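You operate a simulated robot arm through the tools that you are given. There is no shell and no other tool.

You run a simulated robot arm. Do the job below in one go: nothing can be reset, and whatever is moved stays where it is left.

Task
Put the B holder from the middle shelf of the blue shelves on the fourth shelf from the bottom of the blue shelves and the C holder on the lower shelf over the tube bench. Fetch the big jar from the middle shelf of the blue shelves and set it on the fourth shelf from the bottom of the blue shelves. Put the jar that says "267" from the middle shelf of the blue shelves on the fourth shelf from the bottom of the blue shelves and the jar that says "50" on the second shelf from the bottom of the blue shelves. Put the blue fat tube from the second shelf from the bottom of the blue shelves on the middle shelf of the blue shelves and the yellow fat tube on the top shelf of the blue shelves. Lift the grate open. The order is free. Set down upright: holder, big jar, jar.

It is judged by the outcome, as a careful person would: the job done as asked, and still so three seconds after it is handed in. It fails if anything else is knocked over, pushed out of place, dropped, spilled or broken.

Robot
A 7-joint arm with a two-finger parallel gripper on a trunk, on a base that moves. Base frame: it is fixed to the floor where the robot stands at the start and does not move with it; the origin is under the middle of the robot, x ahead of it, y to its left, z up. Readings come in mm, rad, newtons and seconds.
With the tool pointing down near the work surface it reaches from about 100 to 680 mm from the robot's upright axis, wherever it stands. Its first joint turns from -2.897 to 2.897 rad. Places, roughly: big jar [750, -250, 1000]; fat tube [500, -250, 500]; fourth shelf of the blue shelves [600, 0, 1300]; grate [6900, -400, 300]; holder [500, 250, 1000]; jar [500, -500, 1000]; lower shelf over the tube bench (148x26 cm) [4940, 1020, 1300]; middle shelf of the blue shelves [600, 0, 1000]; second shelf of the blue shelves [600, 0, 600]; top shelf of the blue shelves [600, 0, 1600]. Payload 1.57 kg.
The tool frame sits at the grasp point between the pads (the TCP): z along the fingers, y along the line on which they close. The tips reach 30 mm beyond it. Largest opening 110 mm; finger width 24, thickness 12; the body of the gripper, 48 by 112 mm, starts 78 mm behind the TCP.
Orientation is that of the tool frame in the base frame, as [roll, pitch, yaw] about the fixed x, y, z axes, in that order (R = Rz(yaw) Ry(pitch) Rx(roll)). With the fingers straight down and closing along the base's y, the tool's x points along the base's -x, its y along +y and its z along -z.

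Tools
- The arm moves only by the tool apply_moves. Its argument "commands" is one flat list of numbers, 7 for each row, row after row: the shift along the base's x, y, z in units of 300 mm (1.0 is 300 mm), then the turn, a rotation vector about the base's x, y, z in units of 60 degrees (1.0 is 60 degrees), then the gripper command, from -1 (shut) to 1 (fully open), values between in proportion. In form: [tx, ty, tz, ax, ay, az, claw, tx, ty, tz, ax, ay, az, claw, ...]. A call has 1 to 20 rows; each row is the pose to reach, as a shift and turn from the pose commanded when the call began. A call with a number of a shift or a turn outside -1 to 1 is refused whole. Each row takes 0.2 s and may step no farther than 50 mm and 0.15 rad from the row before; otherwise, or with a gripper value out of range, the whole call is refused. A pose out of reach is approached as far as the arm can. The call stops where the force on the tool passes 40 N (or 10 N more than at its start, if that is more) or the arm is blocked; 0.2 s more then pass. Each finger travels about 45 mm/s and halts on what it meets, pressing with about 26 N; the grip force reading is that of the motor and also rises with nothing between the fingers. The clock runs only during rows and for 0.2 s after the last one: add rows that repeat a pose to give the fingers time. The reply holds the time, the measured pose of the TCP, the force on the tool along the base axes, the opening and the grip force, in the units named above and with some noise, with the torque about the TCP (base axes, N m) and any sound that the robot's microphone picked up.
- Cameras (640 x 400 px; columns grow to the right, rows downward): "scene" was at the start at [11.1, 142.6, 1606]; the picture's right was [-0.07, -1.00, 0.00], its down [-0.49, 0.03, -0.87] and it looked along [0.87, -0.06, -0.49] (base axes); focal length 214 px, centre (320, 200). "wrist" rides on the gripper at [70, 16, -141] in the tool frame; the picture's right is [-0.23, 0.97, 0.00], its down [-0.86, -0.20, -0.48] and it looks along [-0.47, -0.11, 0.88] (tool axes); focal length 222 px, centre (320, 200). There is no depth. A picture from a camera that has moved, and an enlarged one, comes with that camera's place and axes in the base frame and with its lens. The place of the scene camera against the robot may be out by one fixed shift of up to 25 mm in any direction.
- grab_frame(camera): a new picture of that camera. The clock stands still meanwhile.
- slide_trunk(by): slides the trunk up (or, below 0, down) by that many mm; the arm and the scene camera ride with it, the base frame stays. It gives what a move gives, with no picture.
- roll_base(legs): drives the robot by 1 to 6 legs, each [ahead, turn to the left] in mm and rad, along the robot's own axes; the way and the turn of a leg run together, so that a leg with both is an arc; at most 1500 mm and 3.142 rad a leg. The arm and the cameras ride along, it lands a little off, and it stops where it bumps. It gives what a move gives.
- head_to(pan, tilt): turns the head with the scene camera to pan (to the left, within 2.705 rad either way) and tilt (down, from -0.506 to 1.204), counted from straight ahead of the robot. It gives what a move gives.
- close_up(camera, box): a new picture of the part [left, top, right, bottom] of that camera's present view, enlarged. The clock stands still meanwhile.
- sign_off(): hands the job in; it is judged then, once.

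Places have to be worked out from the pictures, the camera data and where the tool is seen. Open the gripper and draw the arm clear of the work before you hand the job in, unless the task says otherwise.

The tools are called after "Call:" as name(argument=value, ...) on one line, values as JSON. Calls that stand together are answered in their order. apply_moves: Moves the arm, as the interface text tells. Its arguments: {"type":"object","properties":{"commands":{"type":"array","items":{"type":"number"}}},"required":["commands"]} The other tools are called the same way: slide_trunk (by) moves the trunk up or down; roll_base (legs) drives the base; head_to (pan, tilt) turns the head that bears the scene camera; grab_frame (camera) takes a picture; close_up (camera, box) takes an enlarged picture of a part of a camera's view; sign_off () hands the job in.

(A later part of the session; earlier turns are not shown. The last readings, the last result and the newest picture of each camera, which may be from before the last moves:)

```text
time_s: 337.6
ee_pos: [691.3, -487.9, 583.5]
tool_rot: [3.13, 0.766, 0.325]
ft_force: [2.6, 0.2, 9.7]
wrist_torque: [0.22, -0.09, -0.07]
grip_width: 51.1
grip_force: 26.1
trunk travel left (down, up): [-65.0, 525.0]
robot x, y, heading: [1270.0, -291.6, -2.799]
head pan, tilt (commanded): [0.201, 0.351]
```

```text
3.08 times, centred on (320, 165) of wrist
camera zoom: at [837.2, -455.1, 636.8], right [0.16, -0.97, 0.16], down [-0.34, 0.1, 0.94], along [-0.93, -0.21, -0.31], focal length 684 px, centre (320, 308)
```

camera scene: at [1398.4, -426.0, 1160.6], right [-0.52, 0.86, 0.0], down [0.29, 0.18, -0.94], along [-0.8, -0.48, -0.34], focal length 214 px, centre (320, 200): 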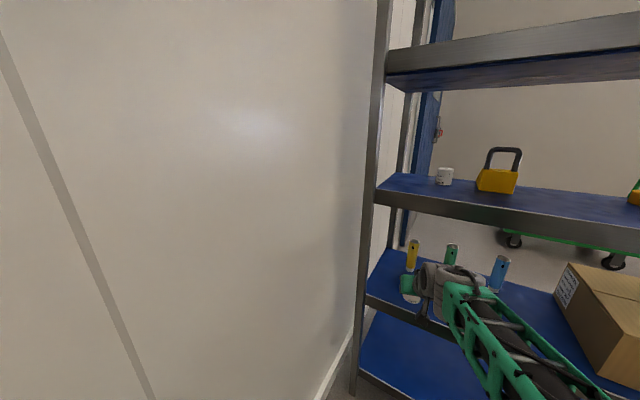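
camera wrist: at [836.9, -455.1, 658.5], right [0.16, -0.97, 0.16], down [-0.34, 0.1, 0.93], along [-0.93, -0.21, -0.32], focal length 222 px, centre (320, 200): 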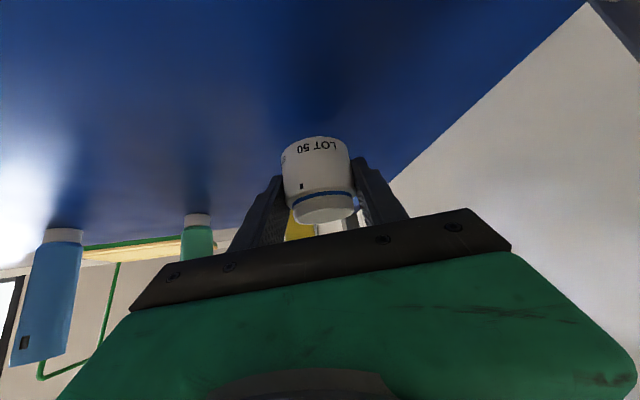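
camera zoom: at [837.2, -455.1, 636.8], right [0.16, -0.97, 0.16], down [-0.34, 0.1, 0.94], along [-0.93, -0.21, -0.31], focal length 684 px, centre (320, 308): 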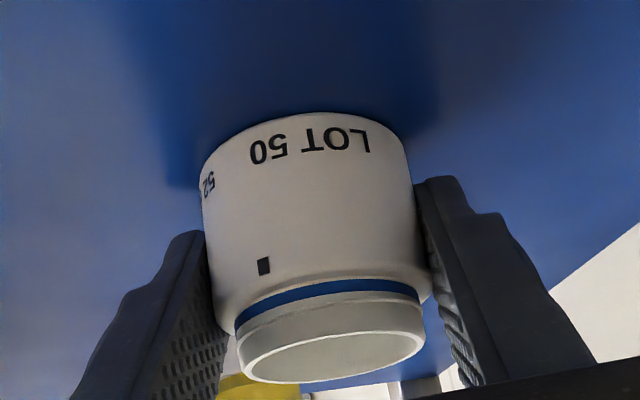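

Contact at ~10 N; the jar rests on the second shelf. I open and withdraw along the tool axis.

Call:
apply_moves(commands=[0, 0, 0.003, 0, 0, 0, 0.05, 0, 0, 0.003, 0, 0, 0, 0.3, 0, 0, 0.003, 0, 0, 0, 0.4, 0, 0, 0.003, 0, 0, 0, 0.4, 0.03, 0.011, 0.033, 0, 0, 0, 0.4, 0.08, 0.028, 0.083, 0, 0, 0, 0.4, 0.15, 0.053, 0.153, 0, 0, 0, 0.4, 0.22, 0.078, 0.223, 0, 0, 0, 0.4])

Call:
grab_frame(camera="wrist")

```text
time_s: 339.4
ee_pos: [758.0, -465.0, 648.0]
tool_rot: [3.131, 0.757, 0.325]
ft_force: [-0.6, 0.0, -0.7]
wrist_torque: [0.02, -0.03, -0.01]
grip_width: 76.8
grip_force: 0.2
trunk travel left (down, up): [-65.0, 525.0]
robot x, y, heading: [1267.5, -286.5, -2.8]
head pan, tilt (commanded): [0.201, 0.351]
```

```text
taken
camera wrist: at [903.2, -431.8, 702.0], right [0.16, -0.97, 0.16], down [-0.34, 0.1, 0.93], along [-0.93, -0.21, -0.32], focal length 222 px, centre (320, 200)
```

wrist: 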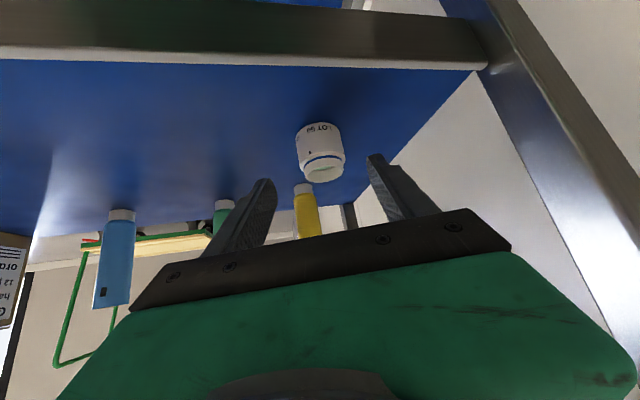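

The LOT 50 jar stands upright on the second shelf. Both tubes are easier from the front, so I back off, fold the arm, and will drive around to the front.

Call:
roll_base(legs=[[-250, 0]])

Call:
apply_moves(commands=[0.06, 0.022, 0.05, 0.04, -0.1135, 0, 0.4, 0.12, 0.044, 0.1, 0.08, -0.227, 0, 0.4, 0.19, 0.067, 0.15, 0.121, -0.34, 0, 0.4, 0.25, 0.09, 0.2, 0.161, -0.454, 0, 0.4, 0.31, 0.112, 0.25, 0.202, -0.5675, 0, 0.4, 0.377, 0.134, 0.3, 0.242, -0.681, 0, 0.4])

Call:
head_to(pan=0.0, tilt=0.4)

Call:
grab_frame(camera="scene")

```text
time_s: 341.3
ee_pos: [993.2, -381.1, 647.9]
tool_rot: [3.131, 0.759, 0.322]
ft_force: [-0.4, -0.3, -0.2]
wrist_torque: [0.01, -0.01, 0.02]
grip_width: 76.9
grip_force: 0.0
trunk travel left (down, up): [-65.0, 525.0]
robot x, y, heading: [1502.9, -206.0, -2.8]
head pan, tilt (commanded): [0.201, 0.351]
```

```text
time_s: 342.7
ee_pos: [1107.6, -339.6, 736.6]
tool_rot: [-3.139, 0.0, 0.329]
ft_force: [0.0, 0.1, -0.2]
wrist_torque: [0.02, 0.01, 0.01]
grip_width: 76.8
grip_force: 0.1
trunk travel left (down, up): [-65.0, 525.0]
robot x, y, heading: [1505.2, -207.9, -2.8]
head pan, tilt (commanded): [0.201, 0.351]
```

```text
time_s: 343.4
ee_pos: [1105.1, -339.9, 738.1]
tool_rot: [-3.14, 0.004, 0.328]
ft_force: [-0.3, 0.0, -0.2]
wrist_torque: [0.0, 0.0, -0.02]
grip_width: 76.8
grip_force: 0.1
trunk travel left (down, up): [-65.0, 525.0]
robot x, y, heading: [1504.9, -208.5, -2.799]
head pan, tilt (commanded): [0.0, 0.4]
```

```text
taken
camera scene: at [1504.4, -368.9, 1156.1], right [-0.33, 0.94, 0.0], down [0.37, 0.13, -0.92], along [-0.87, -0.31, -0.39], focal length 214 px, centre (320, 200)
```

scene: 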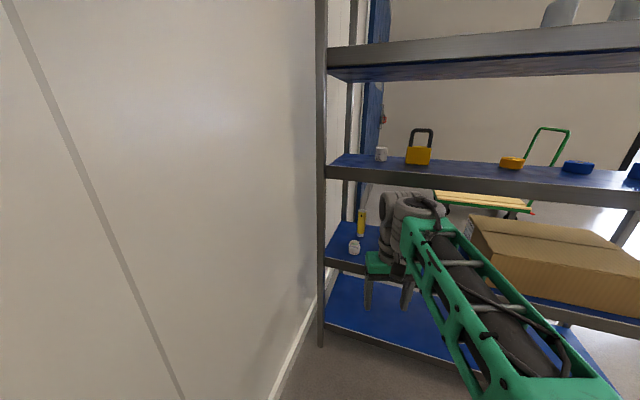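

I drive around the left end of the shelves back to the front side.

Call:
roll_base(legs=[[0, -1.91], [1330, 0], [0, 1.57], [1000, 0], [960, 0]])

Call:
head_to(pan=1.2, tilt=0.4)

Call:
grab_frame(camera="scene")

```text
time_s: 367.8
ee_pos: [-881.7, 1137.1, 737.1]
tool_rot: [-3.139, 0.003, -0.013]
ft_force: [0.3, 0.6, -0.3]
wrist_torque: [0.01, -0.02, -0.03]
grip_width: 76.9
grip_force: 0.1
trunk travel left (down, up): [-65.0, 525.0]
robot x, y, heading: [-465.3, 1130.1, 3.14]
head pan, tilt (commanded): [0.0, 0.4]
```

```text
time_s: 369.2
ee_pos: [-883.3, 1137.1, 736.3]
tool_rot: [-3.14, 0.002, -0.011]
ft_force: [0.3, -0.5, -0.3]
wrist_torque: [0.0, 0.0, 0.02]
grip_width: 77.1
grip_force: 0.1
trunk travel left (down, up): [-65.0, 525.0]
robot x, y, heading: [-461.7, 1132.3, 3.143]
head pan, tilt (commanded): [1.201, 0.4]
```

```text
taken
camera scene: at [-457.1, 884.3, 1156.0], right [-0.93, 0.36, 0.0], down [0.14, 0.36, -0.92], along [-0.33, -0.86, -0.39], focal length 214 px, centre (320, 200)
```

scene: 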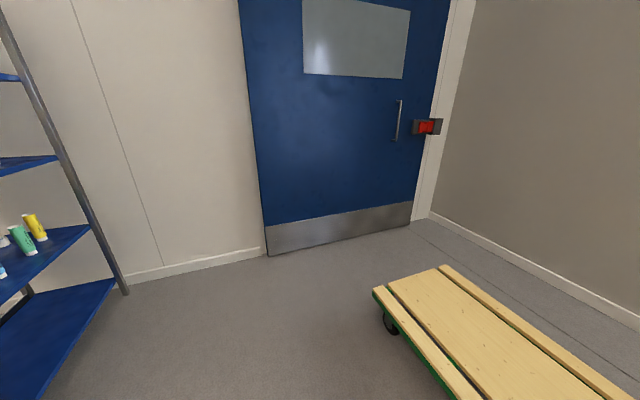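

I turn and drive along the front to y≈−190, then face the shelves.

Call:
roll_base(legs=[[0, 1.57], [1300, 0], [0, 1.57]])

Call:
head_to(pan=-0.1, tilt=0.4)

Call:
grab_frame(camera="scene")

```text
time_s: 383.3
ee_pos: [-32.7, -173.7, 736.7]
tool_rot: [-3.14, 0.002, 3.128]
ft_force: [-0.1, 0.7, -0.1]
wrist_torque: [0.02, 0.01, -0.01]
grip_width: 77.2
grip_force: 0.1
trunk travel left (down, up): [-65.0, 525.0]
robot x, y, heading: [-451.4, -171.7, -0.007]
head pan, tilt (commanded): [1.201, 0.4]
```

```text
time_s: 384.8
ee_pos: [-32.5, -173.3, 737.1]
tool_rot: [-3.139, 0.003, 3.127]
ft_force: [0.2, -0.3, 1.0]
wrist_torque: [0.0, -0.04, -0.01]
grip_width: 77.1
grip_force: 0.1
trunk travel left (down, up): [-65.0, 525.0]
robot x, y, heading: [-453.0, -168.6, 0.0]
head pan, tilt (commanded): [-0.099, 0.4]
```

```text
taken
camera scene: at [-438.7, -27.8, 1156.1], right [-0.1, -1.0, 0.0], down [-0.39, 0.04, -0.92], along [0.92, -0.09, -0.39], focal length 214 px, centre (320, 200)
```

scene: 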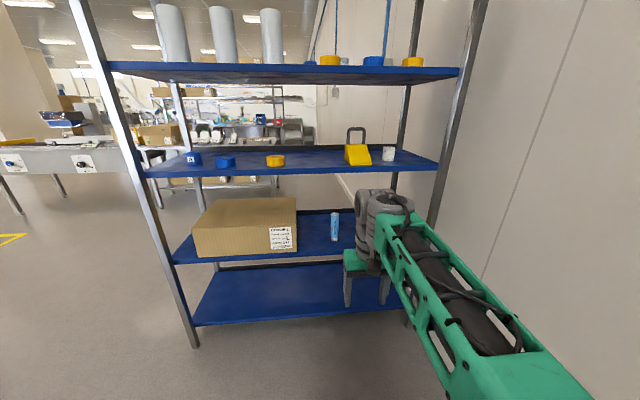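

Facing the shelves. I extend the tool forward at 45° at second-shelf height for the blue tube (≈(510, −189)).

Call:
apply_moves(commands=[0.09, -0.007, -0.02, 0, -0.107, 0, 1, 0.18, -0.014, -0.04, 0, -0.214, 0, 1, 0.27, -0.021, -0.08, 0, -0.321, 0, 1, 0.36, -0.028, -0.12, 0, -0.428, 0, 1, 0.45, -0.035, -0.16, 0, -0.535, 0, 1, 0.54, -0.042, -0.2, 0, -0.642, 0, 1, 0.62, -0.05, -0.24, 0, -0.75, 0, 1])

Call:
grab_frame(camera="wrist")

Call:
grab_frame(camera="scene")

```text
time_s: 386.4
ee_pos: [153.1, -188.2, 665.3]
tool_rot: [3.131, 0.789, 3.125]
ft_force: [0.4, -0.6, -0.8]
wrist_torque: [-0.01, -0.02, -0.02]
grip_width: 110.0
grip_force: 0.0
trunk travel left (down, up): [-65.0, 525.0]
robot x, y, heading: [-450.3, -169.3, -0.005]
head pan, tilt (commanded): [-0.099, 0.4]
```

```text
taken
camera wrist: at [4.4, -171.2, 714.4], right [0.17, 0.97, 0.17], down [0.26, -0.21, 0.94], along [0.95, -0.12, -0.29], focal length 222 px, centre (320, 200)
```

wrist: 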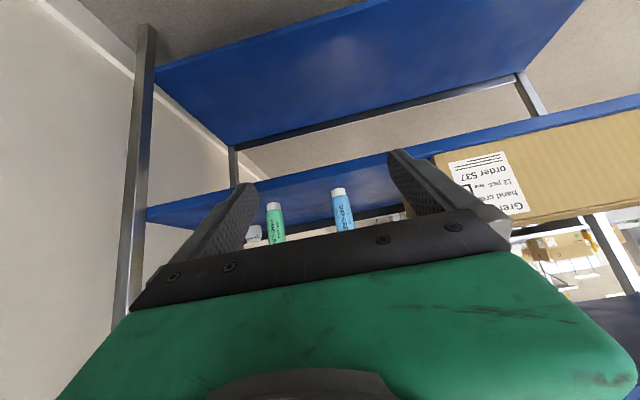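

```text
taken
camera scene: at [-438.9, -27.9, 1156.1], right [-0.1, -1.0, 0.0], down [-0.39, 0.04, -0.92], along [0.92, -0.09, -0.39], focal length 214 px, centre (320, 200)
```

scene: 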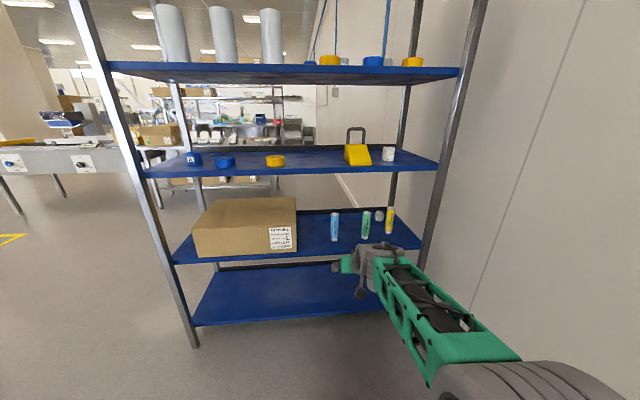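

Blue tube base at ≈(510, −186); the box's right side is at y≈0, so the path is clear. I drive ahead 200 mm and look again.

Call:
roll_base(legs=[[200, 0]])

Call:
grab_frame(camera="wrist")

Call:
close_up(camera="wrist", box=[200, 90, 440, 250])

```text
time_s: 388.0
ee_pos: [353.3, -186.2, 664.8]
tool_rot: [3.131, 0.786, 3.125]
ft_force: [0.2, -0.5, -0.1]
wrist_torque: [0.0, -0.02, 0.01]
grip_width: 109.8
grip_force: 0.0
trunk travel left (down, up): [-65.0, 525.0]
robot x, y, heading: [-250.5, -169.2, -0.002]
head pan, tilt (commanded): [-0.099, 0.4]
```

```text
taken
camera wrist: at [205.5, -170.5, 714.7], right [0.17, 0.97, 0.17], down [0.26, -0.21, 0.94], along [0.95, -0.11, -0.29], focal length 222 px, centre (320, 200)
```

wrist: 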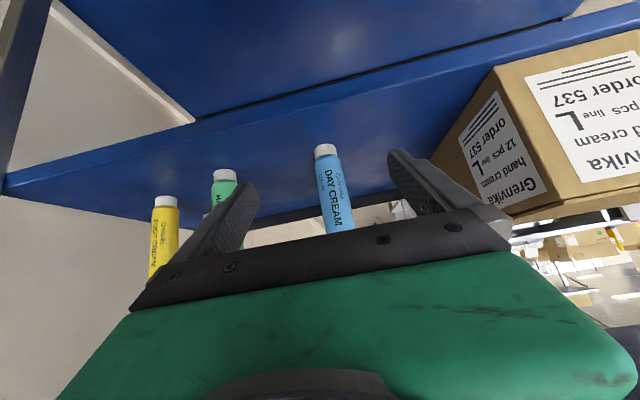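

```text
2.50 times, centred on (320, 170) of wrist
camera zoom: at [205.5, -170.5, 714.7], right [0.17, 0.97, 0.17], down [0.26, -0.21, 0.94], along [0.95, -0.11, -0.29], focal length 555 px, centre (320, 275)
```

zoom: 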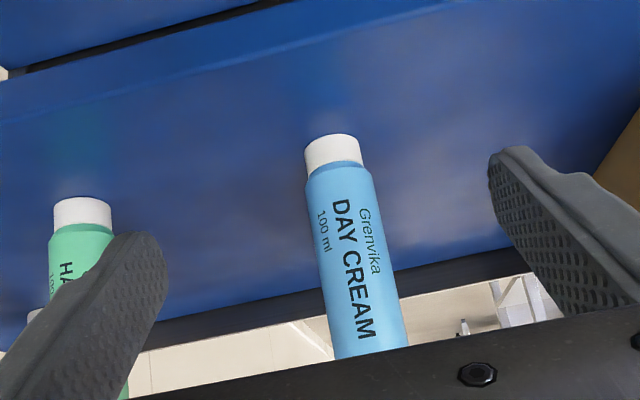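

Blue tube centre ≈(505, −185), Ø≈38. I lower 45 mm and drive in 100 mm with the fingers straddling it, then check.

Call:
apply_moves(commands=[0, 0.003, -0.07, 0, 0, 0, 0.9, 0, 0.004, -0.15, 0, 0, 0, 0.9])

Call:
roll_base(legs=[[100, 0]])

Call:
grab_frame(camera="wrist")

```text
time_s: 388.6
ee_pos: [354.0, -186.8, 620.2]
tool_rot: [3.131, 0.787, 3.126]
ft_force: [-0.3, 0.1, 0.2]
wrist_torque: [0.0, -0.01, 0.03]
grip_width: 104.4
grip_force: 0.0
trunk travel left (down, up): [-65.0, 525.0]
robot x, y, heading: [-250.2, -171.8, 0.001]
head pan, tilt (commanded): [-0.099, 0.4]
```

```text
time_s: 389.8
ee_pos: [454.7, -185.8, 621.0]
tool_rot: [3.131, 0.787, 3.125]
ft_force: [0.3, 0.2, 0.0]
wrist_torque: [0.01, -0.04, 0.0]
grip_width: 104.2
grip_force: 0.0
trunk travel left (down, up): [-65.0, 525.0]
robot x, y, heading: [-149.6, -166.0, 0.001]
head pan, tilt (commanded): [-0.099, 0.4]
```

```text
taken
camera wrist: at [305.7, -169.2, 669.6], right [0.17, 0.97, 0.17], down [0.26, -0.21, 0.94], along [0.95, -0.11, -0.29], focal length 222 px, centre (320, 200)
```

wrist: 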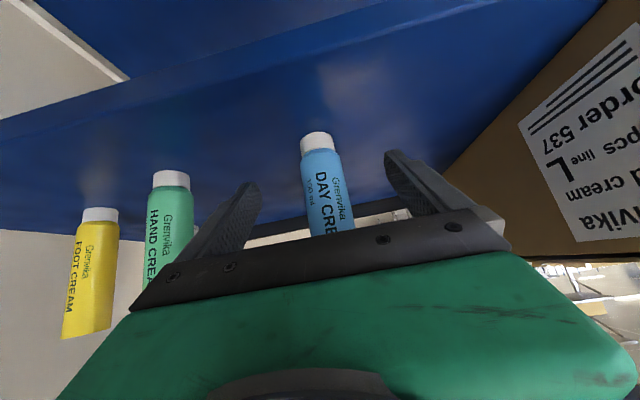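

Call:
roll_base(legs=[[49, 0]])

Call:
grab_frame(camera="wrist")

```text
time_s: 390.7
ee_pos: [503.7, -186.1, 620.6]
tool_rot: [3.131, 0.785, 3.125]
ft_force: [0.0, 0.6, 1.2]
wrist_torque: [0.02, -0.03, 0.02]
grip_width: 104.5
grip_force: 0.1
trunk travel left (down, up): [-65.0, 525.0]
robot x, y, heading: [-99.4, -169.3, -0.0]
head pan, tilt (commanded): [-0.099, 0.4]
```

```text
taken
camera wrist: at [354.8, -168.9, 669.6], right [0.17, 0.97, 0.17], down [0.26, -0.21, 0.94], along [0.95, -0.11, -0.29], focal length 222 px, centre (320, 200)
```

wrist: 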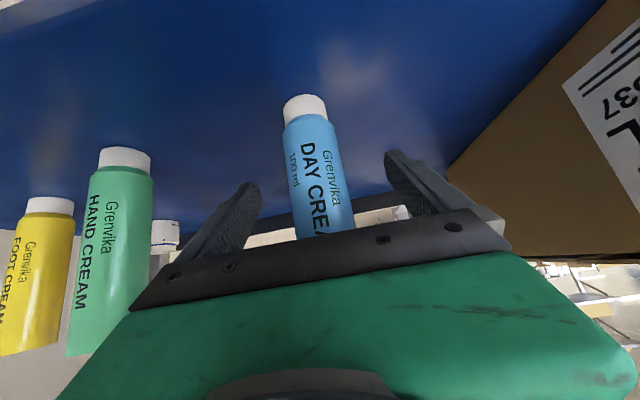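

The tube is centred in the grip. I close on it.

Call:
apply_moves(commands=[0, 0, 0, 0, 0, 0, 0.2, 0, 0, 0, 0, 0, 0, -1, 0, 0, 0, 0, 0, 0, -1, 0, 0, 0, 0, 0, 0, -1, 0, 0, 0, 0, 0, 0, -1, 0, 0, 0, 0, 0, 0, -1])

Call:
apply_moves(commands=[0, 0, 0.03, 0, 0, 0, -1, 0, 0, 0.07, 0, 0, 0, -1, 0, 0, 0.11, 0, 0, 0, -1, 0, 0, 0.11, 0, 0, 0, -1])

Call:
grab_frame(camera="wrist")

```text
time_s: 392.1
ee_pos: [504.4, -185.4, 620.0]
tool_rot: [3.13, 0.788, 3.126]
ft_force: [-0.1, -0.5, 0.6]
wrist_torque: [-0.06, -0.03, -0.02]
grip_width: 37.8
grip_force: 26.0
trunk travel left (down, up): [-65.0, 525.0]
robot x, y, heading: [-100.6, -168.9, 0.004]
head pan, tilt (commanded): [-0.099, 0.4]
```

```text
time_s: 393.1
ee_pos: [503.0, -185.4, 652.6]
tool_rot: [3.13, 0.788, 3.126]
ft_force: [-0.1, -0.4, -0.7]
wrist_torque: [-0.03, -0.01, -0.01]
grip_width: 37.8
grip_force: 25.8
trunk travel left (down, up): [-65.0, 525.0]
robot x, y, heading: [-104.0, -168.0, 0.004]
head pan, tilt (commanded): [-0.099, 0.4]
```

```text
taken
camera wrist: at [355.0, -168.5, 702.8], right [0.17, 0.97, 0.17], down [0.26, -0.21, 0.94], along [0.95, -0.11, -0.29], focal length 222 px, centre (320, 200)
```

wrist: 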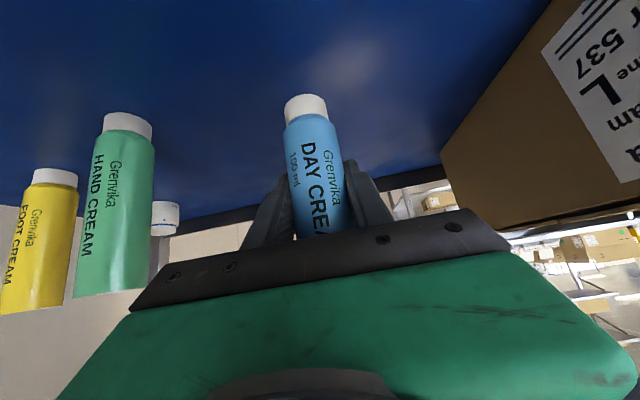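

The blue tube is held (37.8 mm). I back out 250 mm, raise the trunk 395 mm, and shift to y≈−90 for the free spot on the middle shelf.

Call:
roll_base(legs=[[-250, 0]])

Call:
slide_trunk(by=395)

Call:
apply_moves(commands=[0, 0.1, 0, 0, 0, 0, -1, 0, 0.2, 0, 0, 0, 0, -1, 0, 0.3, 0.005, 0, 0, 0, -1])

Call:
grab_frame(camera="wrist")

Call:
grab_frame(camera="scene")

```text
time_s: 394.9
ee_pos: [249.4, -186.1, 652.1]
tool_rot: [3.131, 0.786, 3.127]
ft_force: [0.0, 0.5, 0.5]
wrist_torque: [0.04, -0.02, 0.02]
grip_width: 37.9
grip_force: 26.8
trunk travel left (down, up): [-65.0, 525.0]
robot x, y, heading: [-356.2, -170.2, -0.001]
head pan, tilt (commanded): [-0.099, 0.4]
```

```text
time_s: 398.7
ee_pos: [249.4, -185.7, 1046.1]
tool_rot: [3.13, 0.787, 3.128]
ft_force: [0.1, 0.1, -0.1]
wrist_torque: [0.0, 0.01, 0.01]
grip_width: 38.0
grip_force: 25.8
trunk travel left (down, up): [-460.0, 130.0]
robot x, y, heading: [-354.9, -170.3, 0.002]
head pan, tilt (commanded): [-0.099, 0.4]
```

```text
time_s: 399.5
ee_pos: [249.9, -96.5, 1049.1]
tool_rot: [3.131, 0.787, 3.126]
ft_force: [0.5, -0.2, -0.1]
wrist_torque: [-0.01, -0.02, -0.01]
grip_width: 38.1
grip_force: 26.2
trunk travel left (down, up): [-460.0, 130.0]
robot x, y, heading: [-354.5, -165.0, -0.001]
head pan, tilt (commanded): [-0.099, 0.4]
```

```text
taken
camera wrist: at [101.3, -79.1, 1099.2], right [0.17, 0.97, 0.17], down [0.26, -0.21, 0.94], along [0.95, -0.11, -0.29], focal length 222 px, centre (320, 200)
```

wrist: 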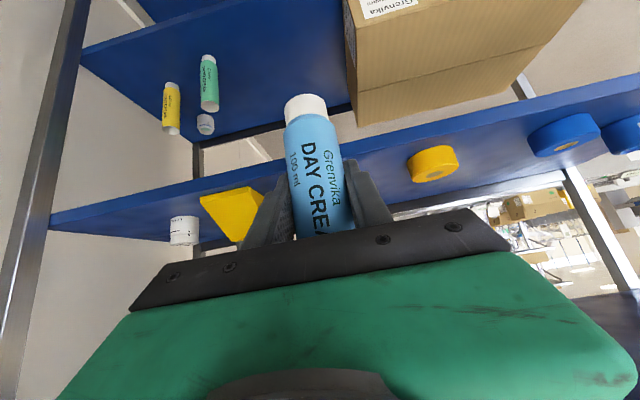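

```text
taken
camera scene: at [-342.0, -27.9, 1551.0], right [-0.1, -1.0, 0.0], down [-0.39, 0.04, -0.92], along [0.92, -0.09, -0.39], focal length 214 px, centre (320, 200)
```

scene: 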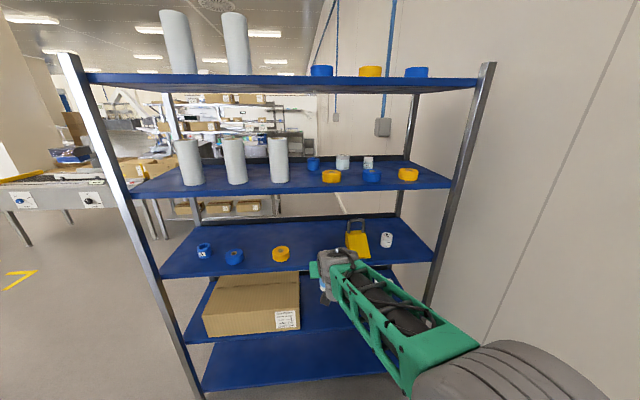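

The spot at y≈−95 between the yellow tape and the chock is free. I drive in 240 mm.

Call:
roll_base(legs=[[240, 0]])

Call:
grab_frame(camera="wrist")

Call:
grab_frame(camera="scene")

```text
time_s: 401.3
ee_pos: [492.1, -93.8, 1049.4]
tool_rot: [3.131, 0.788, 3.13]
ft_force: [-0.3, 0.8, 0.7]
wrist_torque: [-0.01, 0.01, 0.02]
grip_width: 37.9
grip_force: 25.7
trunk travel left (down, up): [-460.0, 130.0]
robot x, y, heading: [-112.5, -167.1, 0.006]
head pan, tilt (commanded): [-0.099, 0.4]
```

```text
taken
camera wrist: at [343.0, -78.0, 1099.1], right [0.17, 0.97, 0.17], down [0.26, -0.21, 0.94], along [0.95, -0.11, -0.29], focal length 222 px, centre (320, 200)
```

wrist: 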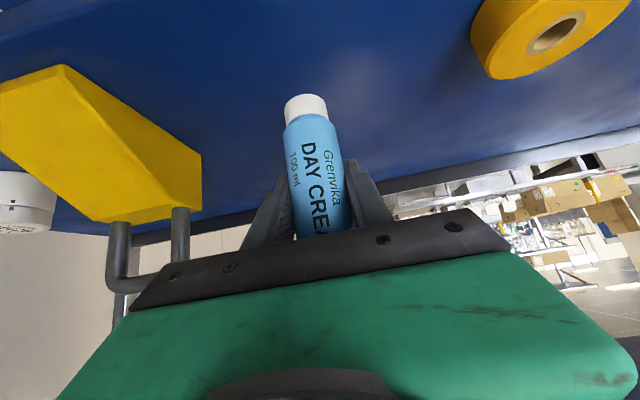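

```text
taken
camera scene: at [-100.3, -27.3, 1551.0], right [-0.1, -1.0, 0.0], down [-0.39, 0.04, -0.92], along [0.92, -0.09, -0.39], focal length 214 px, centre (320, 200)
```

scene: 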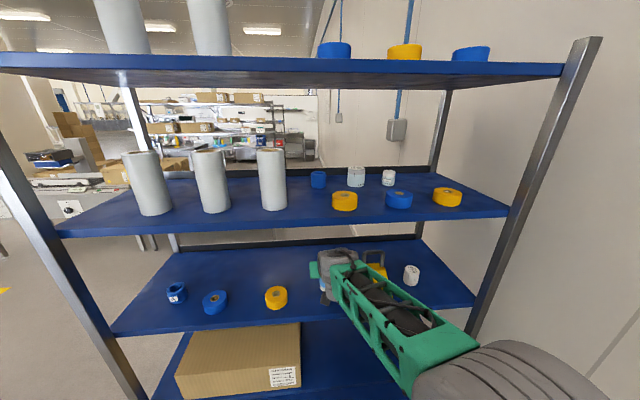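

Call:
apply_moves(commands=[0, 0, -0.03, 0, 0, 0, -1, 0, 0, -0.055, 0, 0, 0, -1, 0, 0, -0.075, 0, 0, 0, -1, 0, 0, -0.085, 0, 0, 0, -1])

Call:
apply_moves(commands=[0, 0, -0.007, 0, 0, 0, -1, 0, 0, -0.013, 0, 0, 0, -1])

```text
time_s: 402.3
ee_pos: [492.1, -94.3, 1023.9]
tool_rot: [3.133, 0.788, 3.128]
ft_force: [-0.3, -0.3, -0.1]
wrist_torque: [-0.02, -0.01, -0.02]
grip_width: 37.9
grip_force: 26.3
trunk travel left (down, up): [-460.0, 130.0]
robot x, y, heading: [-113.1, -163.1, 0.003]
head pan, tilt (commanded): [-0.099, 0.4]
```

```text
time_s: 402.9
ee_pos: [491.9, -94.0, 1019.4]
tool_rot: [3.131, 0.787, 3.127]
ft_force: [0.3, -0.2, -0.3]
wrist_torque: [0.02, -0.01, 0.01]
grip_width: 38.1
grip_force: 26.2
trunk travel left (down, up): [-460.0, 130.0]
robot x, y, heading: [-108.6, -168.1, 0.007]
head pan, tilt (commanded): [-0.099, 0.4]
```

Call:
apply_moves(commands=[0, 0, -0.006, 0, 0, 0, -1, 0, 0, -0.011, 0, 0, 0, -1])

Call:
grab_frame(camera="wrist")

```text
time_s: 403.5
ee_pos: [490.8, -94.6, 1019.0]
tool_rot: [3.13, 0.793, 3.127]
ft_force: [0.0, 0.1, 10.6]
wrist_torque: [0.22, 0.13, 0.12]
grip_width: 37.9
grip_force: 25.7
trunk travel left (down, up): [-460.0, 130.0]
robot x, y, heading: [-111.9, -167.2, 0.004]
head pan, tilt (commanded): [-0.099, 0.4]
```

```text
taken
camera wrist: at [342.7, -77.9, 1068.4], right [0.16, 0.97, 0.17], down [0.26, -0.21, 0.94], along [0.95, -0.11, -0.29], focal length 222 px, centre (320, 200)
```

wrist: 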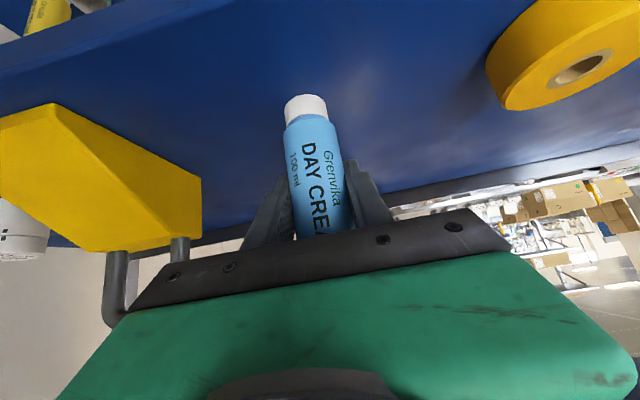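

Contact. I open gently and withdraw along the tool axis.

Call:
apply_moves(commands=[0, 0, 0.003, 0, 0, 0, -0.2, 0, 0, 0.003, 0, 0, 0, 0.1, 0, 0, 0.003, 0, 0, 0, 0.36, 0, 0, 0.003, 0, 0, 0, 0.4, 0, 0, 0.003, 0, 0, 0, 0.4])

Call:
apply_moves(commands=[-0.03, 0, 0.03, 0, 0, 0, 0.4, -0.08, 0, 0.07, 0, 0, 0, 0.4, -0.15, 0, 0.1, 0, 0, 0, 0.4, -0.22, 0, 0.1, 0, 0, 0, 0.4])

Call:
grab_frame(camera="wrist")

```text
time_s: 404.7
ee_pos: [492.1, -95.8, 1017.9]
tool_rot: [3.131, 0.786, 3.128]
ft_force: [-0.1, 0.2, -0.6]
wrist_torque: [-0.02, 0.0, -0.02]
grip_width: 76.9
grip_force: 0.1
trunk travel left (down, up): [-460.0, 130.0]
robot x, y, heading: [-112.5, -165.1, -0.0]
head pan, tilt (commanded): [-0.099, 0.4]
```

```text
time_s: 405.7
ee_pos: [425.3, -96.7, 1047.2]
tool_rot: [3.131, 0.788, 3.127]
ft_force: [-0.2, 0.4, -0.5]
wrist_torque: [0.0, 0.01, 0.02]
grip_width: 77.0
grip_force: 0.1
trunk travel left (down, up): [-460.0, 130.0]
robot x, y, heading: [-114.0, -163.6, 0.006]
head pan, tilt (commanded): [-0.099, 0.4]
```

```text
taken
camera wrist: at [276.5, -78.6, 1097.8], right [0.17, 0.97, 0.17], down [0.26, -0.21, 0.94], along [0.95, -0.11, -0.29], focal length 222 px, centre (320, 200)
```

wrist: 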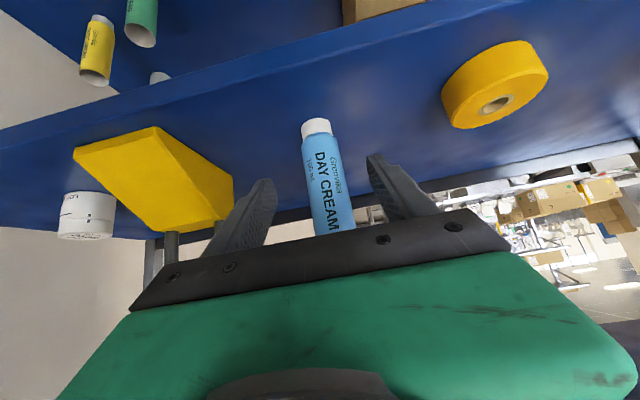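

The blue tube stands on the middle shelf. For the top shelf I need a nearly horizontal tool at about z≈1740, so I back off and test that reach in free space first.

Call:
roll_base(legs=[[-320, 0]])

Call:
slide_trunk(by=125)

Call:
apply_moves(commands=[0, 0, 0.14, 0, -0.06, 0, 0.4, -0.03, 0, 0.28, 0, -0.12, 0, 0.4, -0.06, 0, 0.42, 0, -0.18, 0, 0.4, -0.09, 0, 0.56, 0, -0.24, 0, 0.4, -0.12, 0, 0.7, 0, -0.3, 0, 0.4, -0.15, 0, 0.84, 0, -0.36, 0, 0.4, -0.18, 0, 0.98, 0, -0.42, 0, 0.4])

```text
time_s: 407.8
ee_pos: [102.8, -96.4, 1048.3]
tool_rot: [3.131, 0.786, 3.125]
ft_force: [0.4, 0.5, 0.6]
wrist_torque: [-0.02, 0.03, 0.02]
grip_width: 77.0
grip_force: 0.1
trunk travel left (down, up): [-460.0, 130.0]
robot x, y, heading: [-434.6, -169.8, 0.001]
head pan, tilt (commanded): [-0.099, 0.4]
```

```text
time_s: 409.4
ee_pos: [103.5, -98.6, 1172.9]
tool_rot: [3.132, 0.788, 3.125]
ft_force: [-0.4, 0.5, 0.7]
wrist_torque: [0.01, -0.01, 0.0]
grip_width: 76.8
grip_force: 0.1
trunk travel left (down, up): [-585.0, 5.0]
robot x, y, heading: [-437.2, -167.4, 0.003]
head pan, tilt (commanded): [-0.099, 0.4]
```

```text
time_s: 411.0
ee_pos: [48.0, -96.2, 1468.2]
tool_rot: [3.11, 1.226, 3.109]
ft_force: [-0.4, 0.2, -0.3]
wrist_torque: [-0.01, -0.03, 0.03]
grip_width: 76.9
grip_force: 0.1
trunk travel left (down, up): [-585.0, 5.0]
robot x, y, heading: [-433.6, -171.0, -0.001]
head pan, tilt (commanded): [-0.099, 0.4]
```

Call:
apply_moves(commands=[0, 0, 0.14, 0, -0.03, 0, 0.4, 0, 0, 0.28, 0, -0.06, 0, 0.4, 0, 0, 0.42, 0, -0.09, 0, 0.4, 0, 0, 0.56, 0, -0.12, 0, 0.4, 0, 0, 0.7, 0, -0.15, 0, 0.4, 0, 0, 0.82, 0, -0.16, 0, 0.4, 0, 0, 0.92, 0, -0.16, 0, 0.4])

Call:
grab_frame(camera="scene")

Call:
grab_frame(camera="wrist")

```text
time_s: 412.6
ee_pos: [47.5, -94.3, 1735.4]
tool_rot: [3.091, 1.394, 3.091]
ft_force: [0.4, -0.1, 0.2]
wrist_torque: [0.02, 0.02, -0.01]
grip_width: 76.9
grip_force: 0.1
out of reach, approached as far as the arm can: row 7
trunk travel left (down, up): [-585.0, 5.0]
robot x, y, heading: [-435.9, -170.5, 0.004]
head pan, tilt (commanded): [-0.099, 0.4]
```

```text
taken
camera scene: at [-423.2, -27.4, 1675.9], right [-0.1, -1.0, 0.0], down [-0.39, 0.04, -0.92], along [0.92, -0.09, -0.39], focal length 214 px, centre (320, 200)
```

scene: 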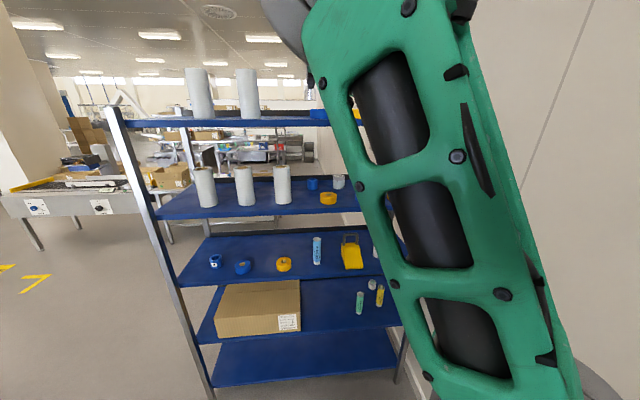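

```text
taken
camera wrist: at [-103.8, -77.5, 1690.6], right [0.04, 0.97, 0.23], down [-0.32, -0.21, 0.92], along [0.95, -0.11, 0.3], focal length 222 px, centre (320, 200)
```

wrist: 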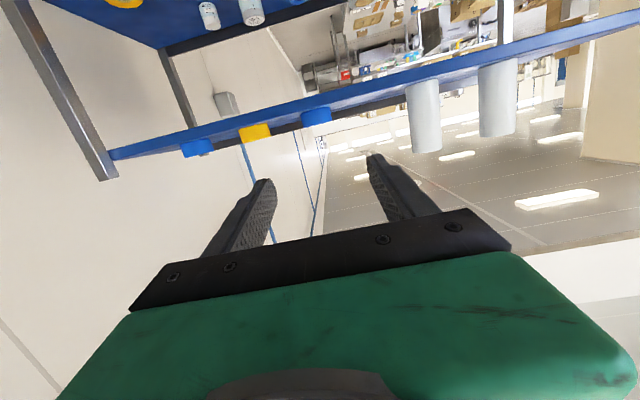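

At ~80° pitch the arm reaches z≈1735; with a fully horizontal tool it can go ~40 mm higher, which is enough for the top shelf (surface ≈1648) gripping the tube ~100 mm above its base. Now I lower the trunk to fetch the yellow tube with a horizontal tool.

Call:
slide_trunk(by=-400)

Call:
slide_trunk(by=-150)

Call:
apply_moves(commands=[0.04, -0.04, -0.1, 0, -0.02, 0, 0.4, 0.08, -0.08, -0.22, 0, -0.04, 0, 0.4, 0.12, -0.12, -0.34, 0, -0.06, 0, 0.4, 0.16, -0.16, -0.46, 0, -0.08, 0, 0.4, 0.2, -0.2, -0.58, 0, -0.1, 0, 0.4, 0.23, -0.24, -0.7, 0, -0.12, 0, 0.4, 0.25, -0.28, -0.82, 0, -0.14, 0, 0.4, 0.27, -0.313, -0.95, 0, -0.16, 0, 0.4])

Call:
grab_frame(camera="scene")

```text
time_s: 416.4
ee_pos: [47.0, -96.1, 1334.8]
tool_rot: [3.082, 1.395, 3.08]
ft_force: [0.3, 0.3, 0.5]
wrist_torque: [-0.02, 0.02, -0.01]
grip_width: 77.0
grip_force: 0.0
trunk travel left (down, up): [-185.0, 405.0]
robot x, y, heading: [-436.0, -168.1, 0.001]
head pan, tilt (commanded): [-0.099, 0.4]
```

```text
time_s: 418.2
ee_pos: [45.8, -96.9, 1186.7]
tool_rot: [3.082, 1.397, 3.081]
ft_force: [0.3, -0.2, 0.2]
wrist_torque: [-0.01, -0.02, -0.01]
grip_width: 76.9
grip_force: 0.1
trunk travel left (down, up): [-35.0, 555.0]
robot x, y, heading: [-434.3, -169.8, 0.002]
head pan, tilt (commanded): [-0.099, 0.4]
```

```text
time_s: 420.0
ee_pos: [128.5, -189.5, 901.6]
tool_rot: [2.132, 1.557, 2.132]
ft_force: [0.5, 0.2, 0.5]
wrist_torque: [0.03, 0.02, 0.02]
grip_width: 77.0
grip_force: 0.0
trunk travel left (down, up): [-35.0, 555.0]
robot x, y, heading: [-433.4, -170.0, -0.002]
head pan, tilt (commanded): [-0.099, 0.4]
```

```text
taken
camera scene: at [-423.7, -28.2, 1126.1], right [-0.1, -1.0, 0.0], down [-0.39, 0.04, -0.92], along [0.92, -0.09, -0.39], focal length 214 px, centre (320, 200)
```

scene: 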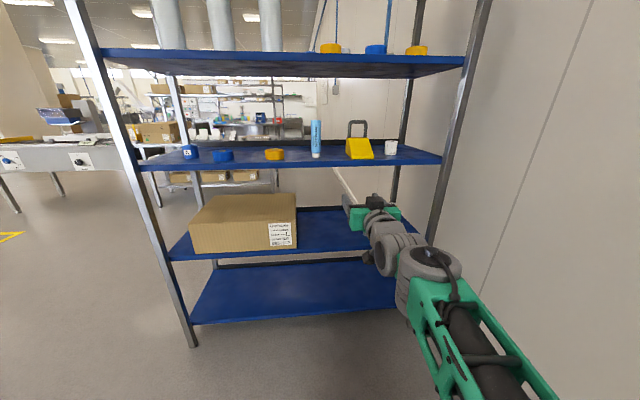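

Call:
apply_moves(commands=[0, 0, -0.12, 0, 0, 0, 0.4, 0, 0, -0.24, 0, 0, 0, 0.4, 0, 0, -0.36, 0, 0, 0, 0.4, 0, 0, -0.48, 0, 0, 0, 0.4, 0, 0, -0.6, 0, 0, 0, 0.4, 0, 0, -0.72, 0, 0, 0, 0.4, 0, 0, -0.83, 0, 0, 0, 0.4])

Call:
grab_frame(camera="scene")

Call:
grab_frame(camera="wrist")

```text
time_s: 421.6
ee_pos: [127.5, -189.1, 651.7]
tool_rot: [2.155, 1.557, 2.154]
ft_force: [0.2, -0.9, -0.2]
wrist_torque: [0.0, -0.01, -0.03]
grip_width: 77.0
grip_force: 0.0
trunk travel left (down, up): [-35.0, 555.0]
robot x, y, heading: [-436.2, -167.8, -0.002]
head pan, tilt (commanded): [-0.099, 0.4]
```

```text
taken
camera scene: at [-423.7, -28.2, 1126.1], right [-0.1, -1.0, 0.0], down [-0.39, 0.04, -0.92], along [0.92, -0.09, -0.39], focal length 214 px, centre (320, 200)
```

scene: 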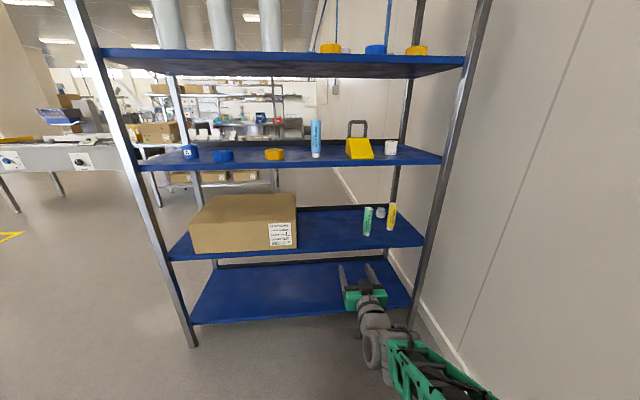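

```text
taken
camera wrist: at [-14.0, -172.3, 582.1], right [0.0, 0.97, 0.24], down [-0.47, -0.21, 0.86], along [0.88, -0.11, 0.46], focal length 222 px, centre (320, 200)
```

wrist: 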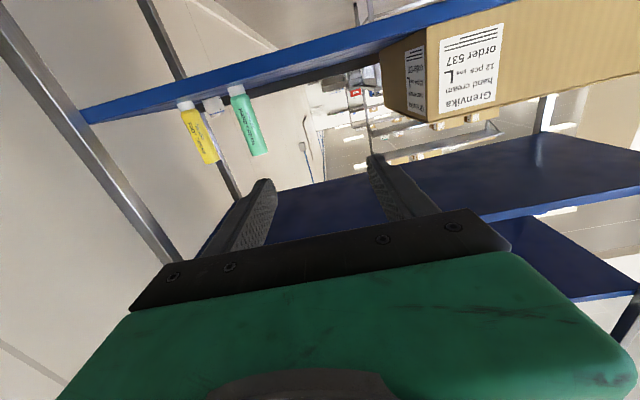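

The horizontal tool is at z≈652. I turn 0.3 rad right to approach the yellow tube diagonally, away from the right post, then drive partway.

Call:
roll_base(legs=[[0, -0.3], [200, 0]])

Call:
head_to(pan=-0.1, tilt=0.6)

Call:
grab_frame(camera="wrist")

Call:
grab_frame(camera="scene")

```text
time_s: 424.1
ee_pos: [287.1, -416.6, 651.9]
tool_rot: [2.225, 1.557, 1.923]
ft_force: [0.4, -0.4, -0.1]
wrist_torque: [0.01, -0.01, 0.01]
grip_width: 76.8
grip_force: 0.0
trunk travel left (down, up): [-35.0, 555.0]
robot x, y, heading: [-243.8, -229.7, -0.299]
head pan, tilt (commanded): [-0.099, 0.4]
```

```text
time_s: 424.9
ee_pos: [286.0, -416.8, 651.9]
tool_rot: [2.227, 1.556, 1.92]
ft_force: [0.5, -1.1, -0.1]
wrist_torque: [-0.01, -0.03, -0.02]
grip_width: 77.2
grip_force: 0.1
trunk travel left (down, up): [-35.0, 555.0]
robot x, y, heading: [-242.2, -225.1, -0.301]
head pan, tilt (commanded): [-0.099, 0.6]
```

```text
taken
camera wrist: at [157.4, -358.3, 582.1], right [0.29, 0.93, 0.24], down [-0.51, -0.06, 0.86], along [0.81, -0.37, 0.46], focal length 222 px, centre (320, 200)
```

wrist: 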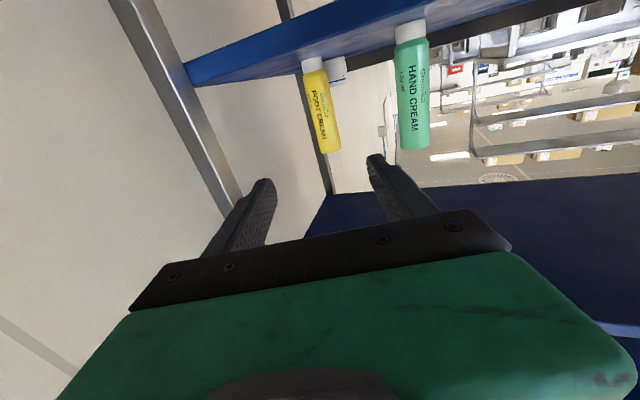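

```text
taken
camera scene: at [-193.3, -102.7, 1107.9], right [-0.39, -0.92, 0.0], down [-0.52, 0.22, -0.83], along [0.76, -0.32, -0.56], focal length 214 px, centre (320, 200)
```

scene: 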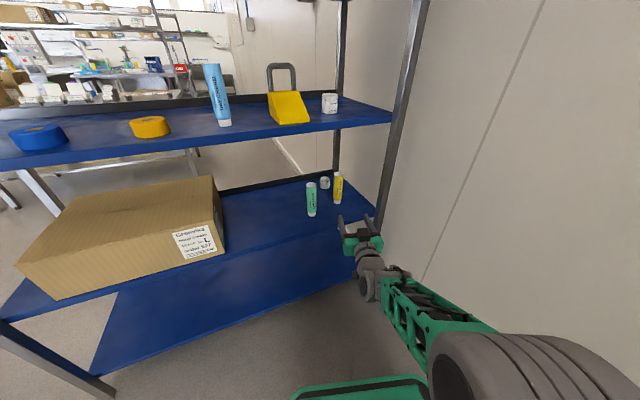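

I zoom in to refine the yellow tube's position relative to the tool axis.

Call:
close_up(camera="wrist", box=[260, 30, 460, 190])

Call:
close_up(camera="scene", box=[270, 150, 430, 290])

```text
2.50 times, centred on (360, 110) of wrist
camera zoom: at [157.4, -358.3, 582.1], right [0.29, 0.93, 0.24], down [-0.51, -0.06, 0.86], along [0.81, -0.37, 0.46], focal length 555 px, centre (220, 425)
```

zoom: 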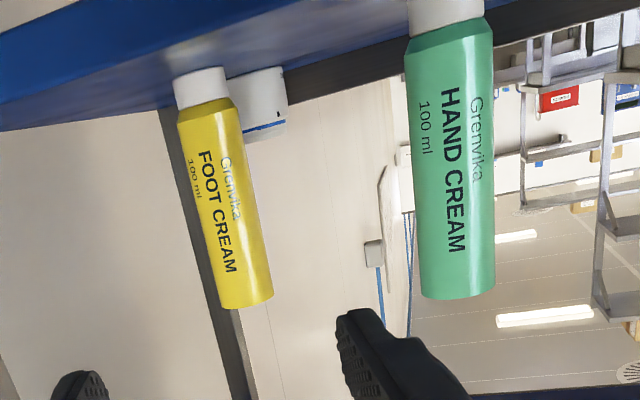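

```text
2.86 times, centred on (350, 220) of scene
camera zoom: at [-193.3, -102.7, 1107.9], right [-0.39, -0.92, 0.0], down [-0.52, 0.22, -0.83], along [0.76, -0.32, -0.56], focal length 613 px, centre (234, 143)
```

zoom: 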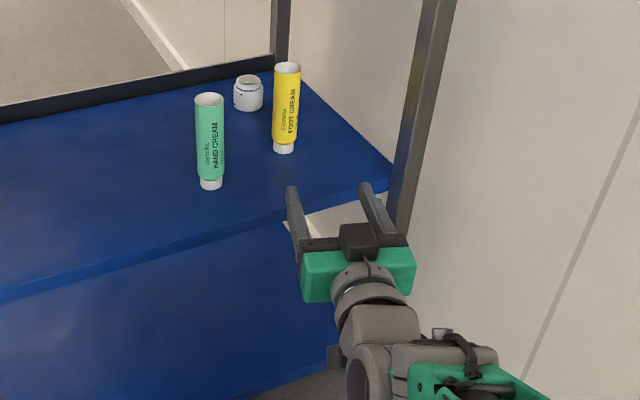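

The tube is ~270 mm ahead, ~8 mm to the left of the tool axis. I drive ahead 150 mm and re-measure.

Call:
roll_base(legs=[[150, 0]])

Call:
grab_frame(camera="wrist")

Call:
close_up(camera="scene", box=[250, 100, 450, 300])

```text
time_s: 426.2
ee_pos: [431.5, -460.6, 650.8]
tool_rot: [2.228, 1.557, 1.926]
ft_force: [-0.4, -0.3, -0.3]
wrist_torque: [0.0, 0.0, -0.04]
grip_width: 76.9
grip_force: 0.0
trunk travel left (down, up): [-35.0, 555.0]
robot x, y, heading: [-102.2, -273.2, -0.301]
head pan, tilt (commanded): [-0.099, 0.6]
```

```text
taken
camera wrist: at [300.6, -402.8, 582.1], right [0.29, 0.93, 0.24], down [-0.51, -0.06, 0.86], along [0.81, -0.37, 0.46], focal length 222 px, centre (320, 200)
```

wrist: 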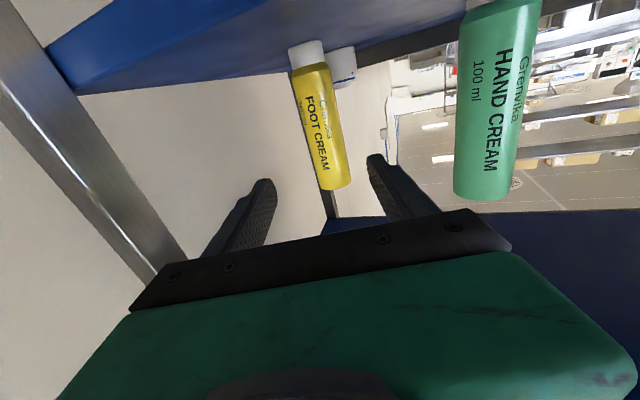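

```text
2.00 times, centred on (350, 200) of scene
camera zoom: at [-50.2, -147.3, 1107.8], right [-0.39, -0.92, 0.0], down [-0.52, 0.22, -0.83], along [0.76, -0.32, -0.56], focal length 429 px, centre (260, 200)
```

zoom: 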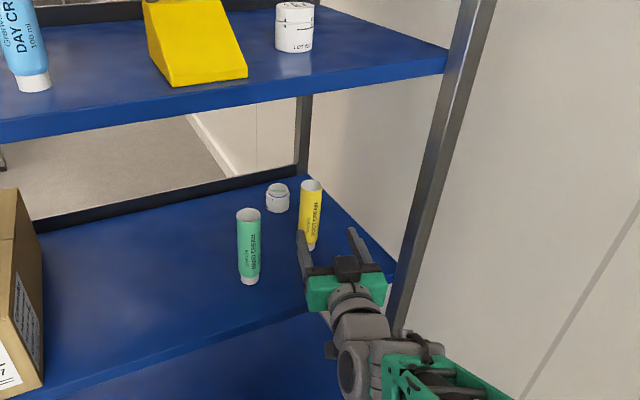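

The tube is 112 mm ahead and ~8.5 mm left. I correct laterally and drive in 104 mm so that it sits between the pads.

Call:
apply_moves(commands=[0.0087, 0.027, 0.005, 0, 0, 0, 0.4])

Call:
roll_base(legs=[[60, 0]])

Call:
grab_frame(camera="wrist")

```text
time_s: 426.6
ee_pos: [432.2, -453.2, 653.4]
tool_rot: [2.225, 1.557, 1.922]
ft_force: [-0.1, -1.6, 0.8]
wrist_torque: [-0.02, -0.01, 0.03]
grip_width: 76.8
grip_force: 0.1
trunk travel left (down, up): [-35.0, 555.0]
robot x, y, heading: [-101.5, -273.8, -0.297]
head pan, tilt (commanded): [-0.099, 0.6]
```

```text
time_s: 427.6
ee_pos: [490.9, -470.4, 651.9]
tool_rot: [2.233, 1.557, 1.926]
ft_force: [0.2, -0.1, 0.0]
wrist_torque: [-0.02, 0.02, -0.03]
grip_width: 77.2
grip_force: 0.0
trunk travel left (down, up): [-35.0, 555.0]
robot x, y, heading: [-40.8, -288.2, -0.298]
head pan, tilt (commanded): [-0.099, 0.6]
```

```text
taken
camera wrist: at [360.5, -412.3, 583.5], right [0.29, 0.93, 0.24], down [-0.51, -0.06, 0.86], along [0.81, -0.37, 0.46], focal length 222 px, centre (320, 200)
```

wrist: 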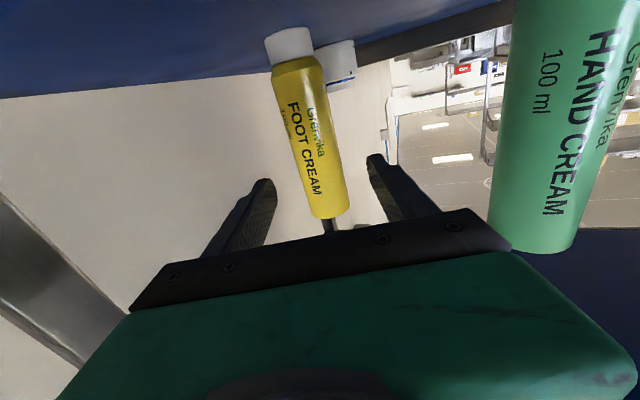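

Well centred now. I drive the last 44 mm.

Call:
roll_base(legs=[[44, 0]])

Call:
grab_frame(camera="wrist")

Call:
close_up(camera="scene", box=[250, 100, 450, 300])

```text
time_s: 428.5
ee_pos: [532.1, -484.0, 651.5]
tool_rot: [2.236, 1.557, 1.932]
ft_force: [-1.0, 0.4, 0.5]
wrist_torque: [0.0, -0.02, 0.0]
grip_width: 76.8
grip_force: 0.1
trunk travel left (down, up): [-35.0, 555.0]
robot x, y, heading: [-1.5, -306.6, -0.299]
head pan, tilt (commanded): [-0.099, 0.6]
```

```text
taken
camera wrist: at [402.1, -425.2, 583.4], right [0.29, 0.93, 0.24], down [-0.51, -0.06, 0.86], along [0.81, -0.37, 0.46], focal length 222 px, centre (320, 200)
```

wrist: 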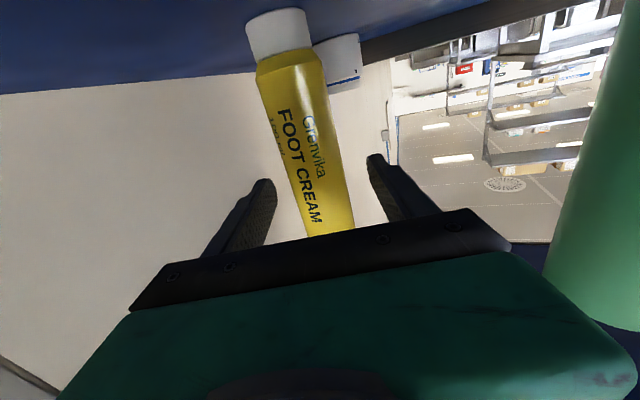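

```text
2.00 times, centred on (350, 200) of scene
camera zoom: at [48.6, -178.1, 1107.8], right [-0.39, -0.92, 0.0], down [-0.52, 0.22, -0.83], along [0.76, -0.32, -0.56], focal length 429 px, centre (260, 200)
```

zoom: 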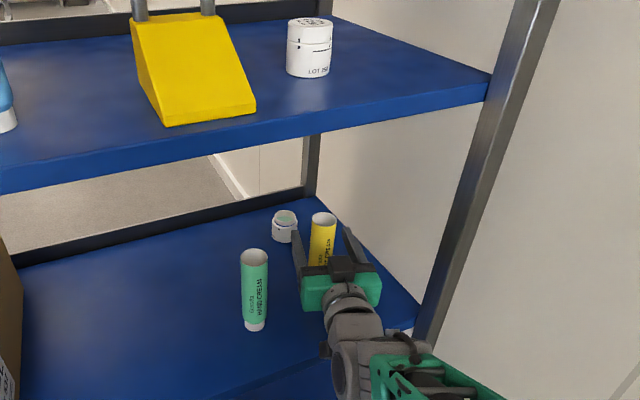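

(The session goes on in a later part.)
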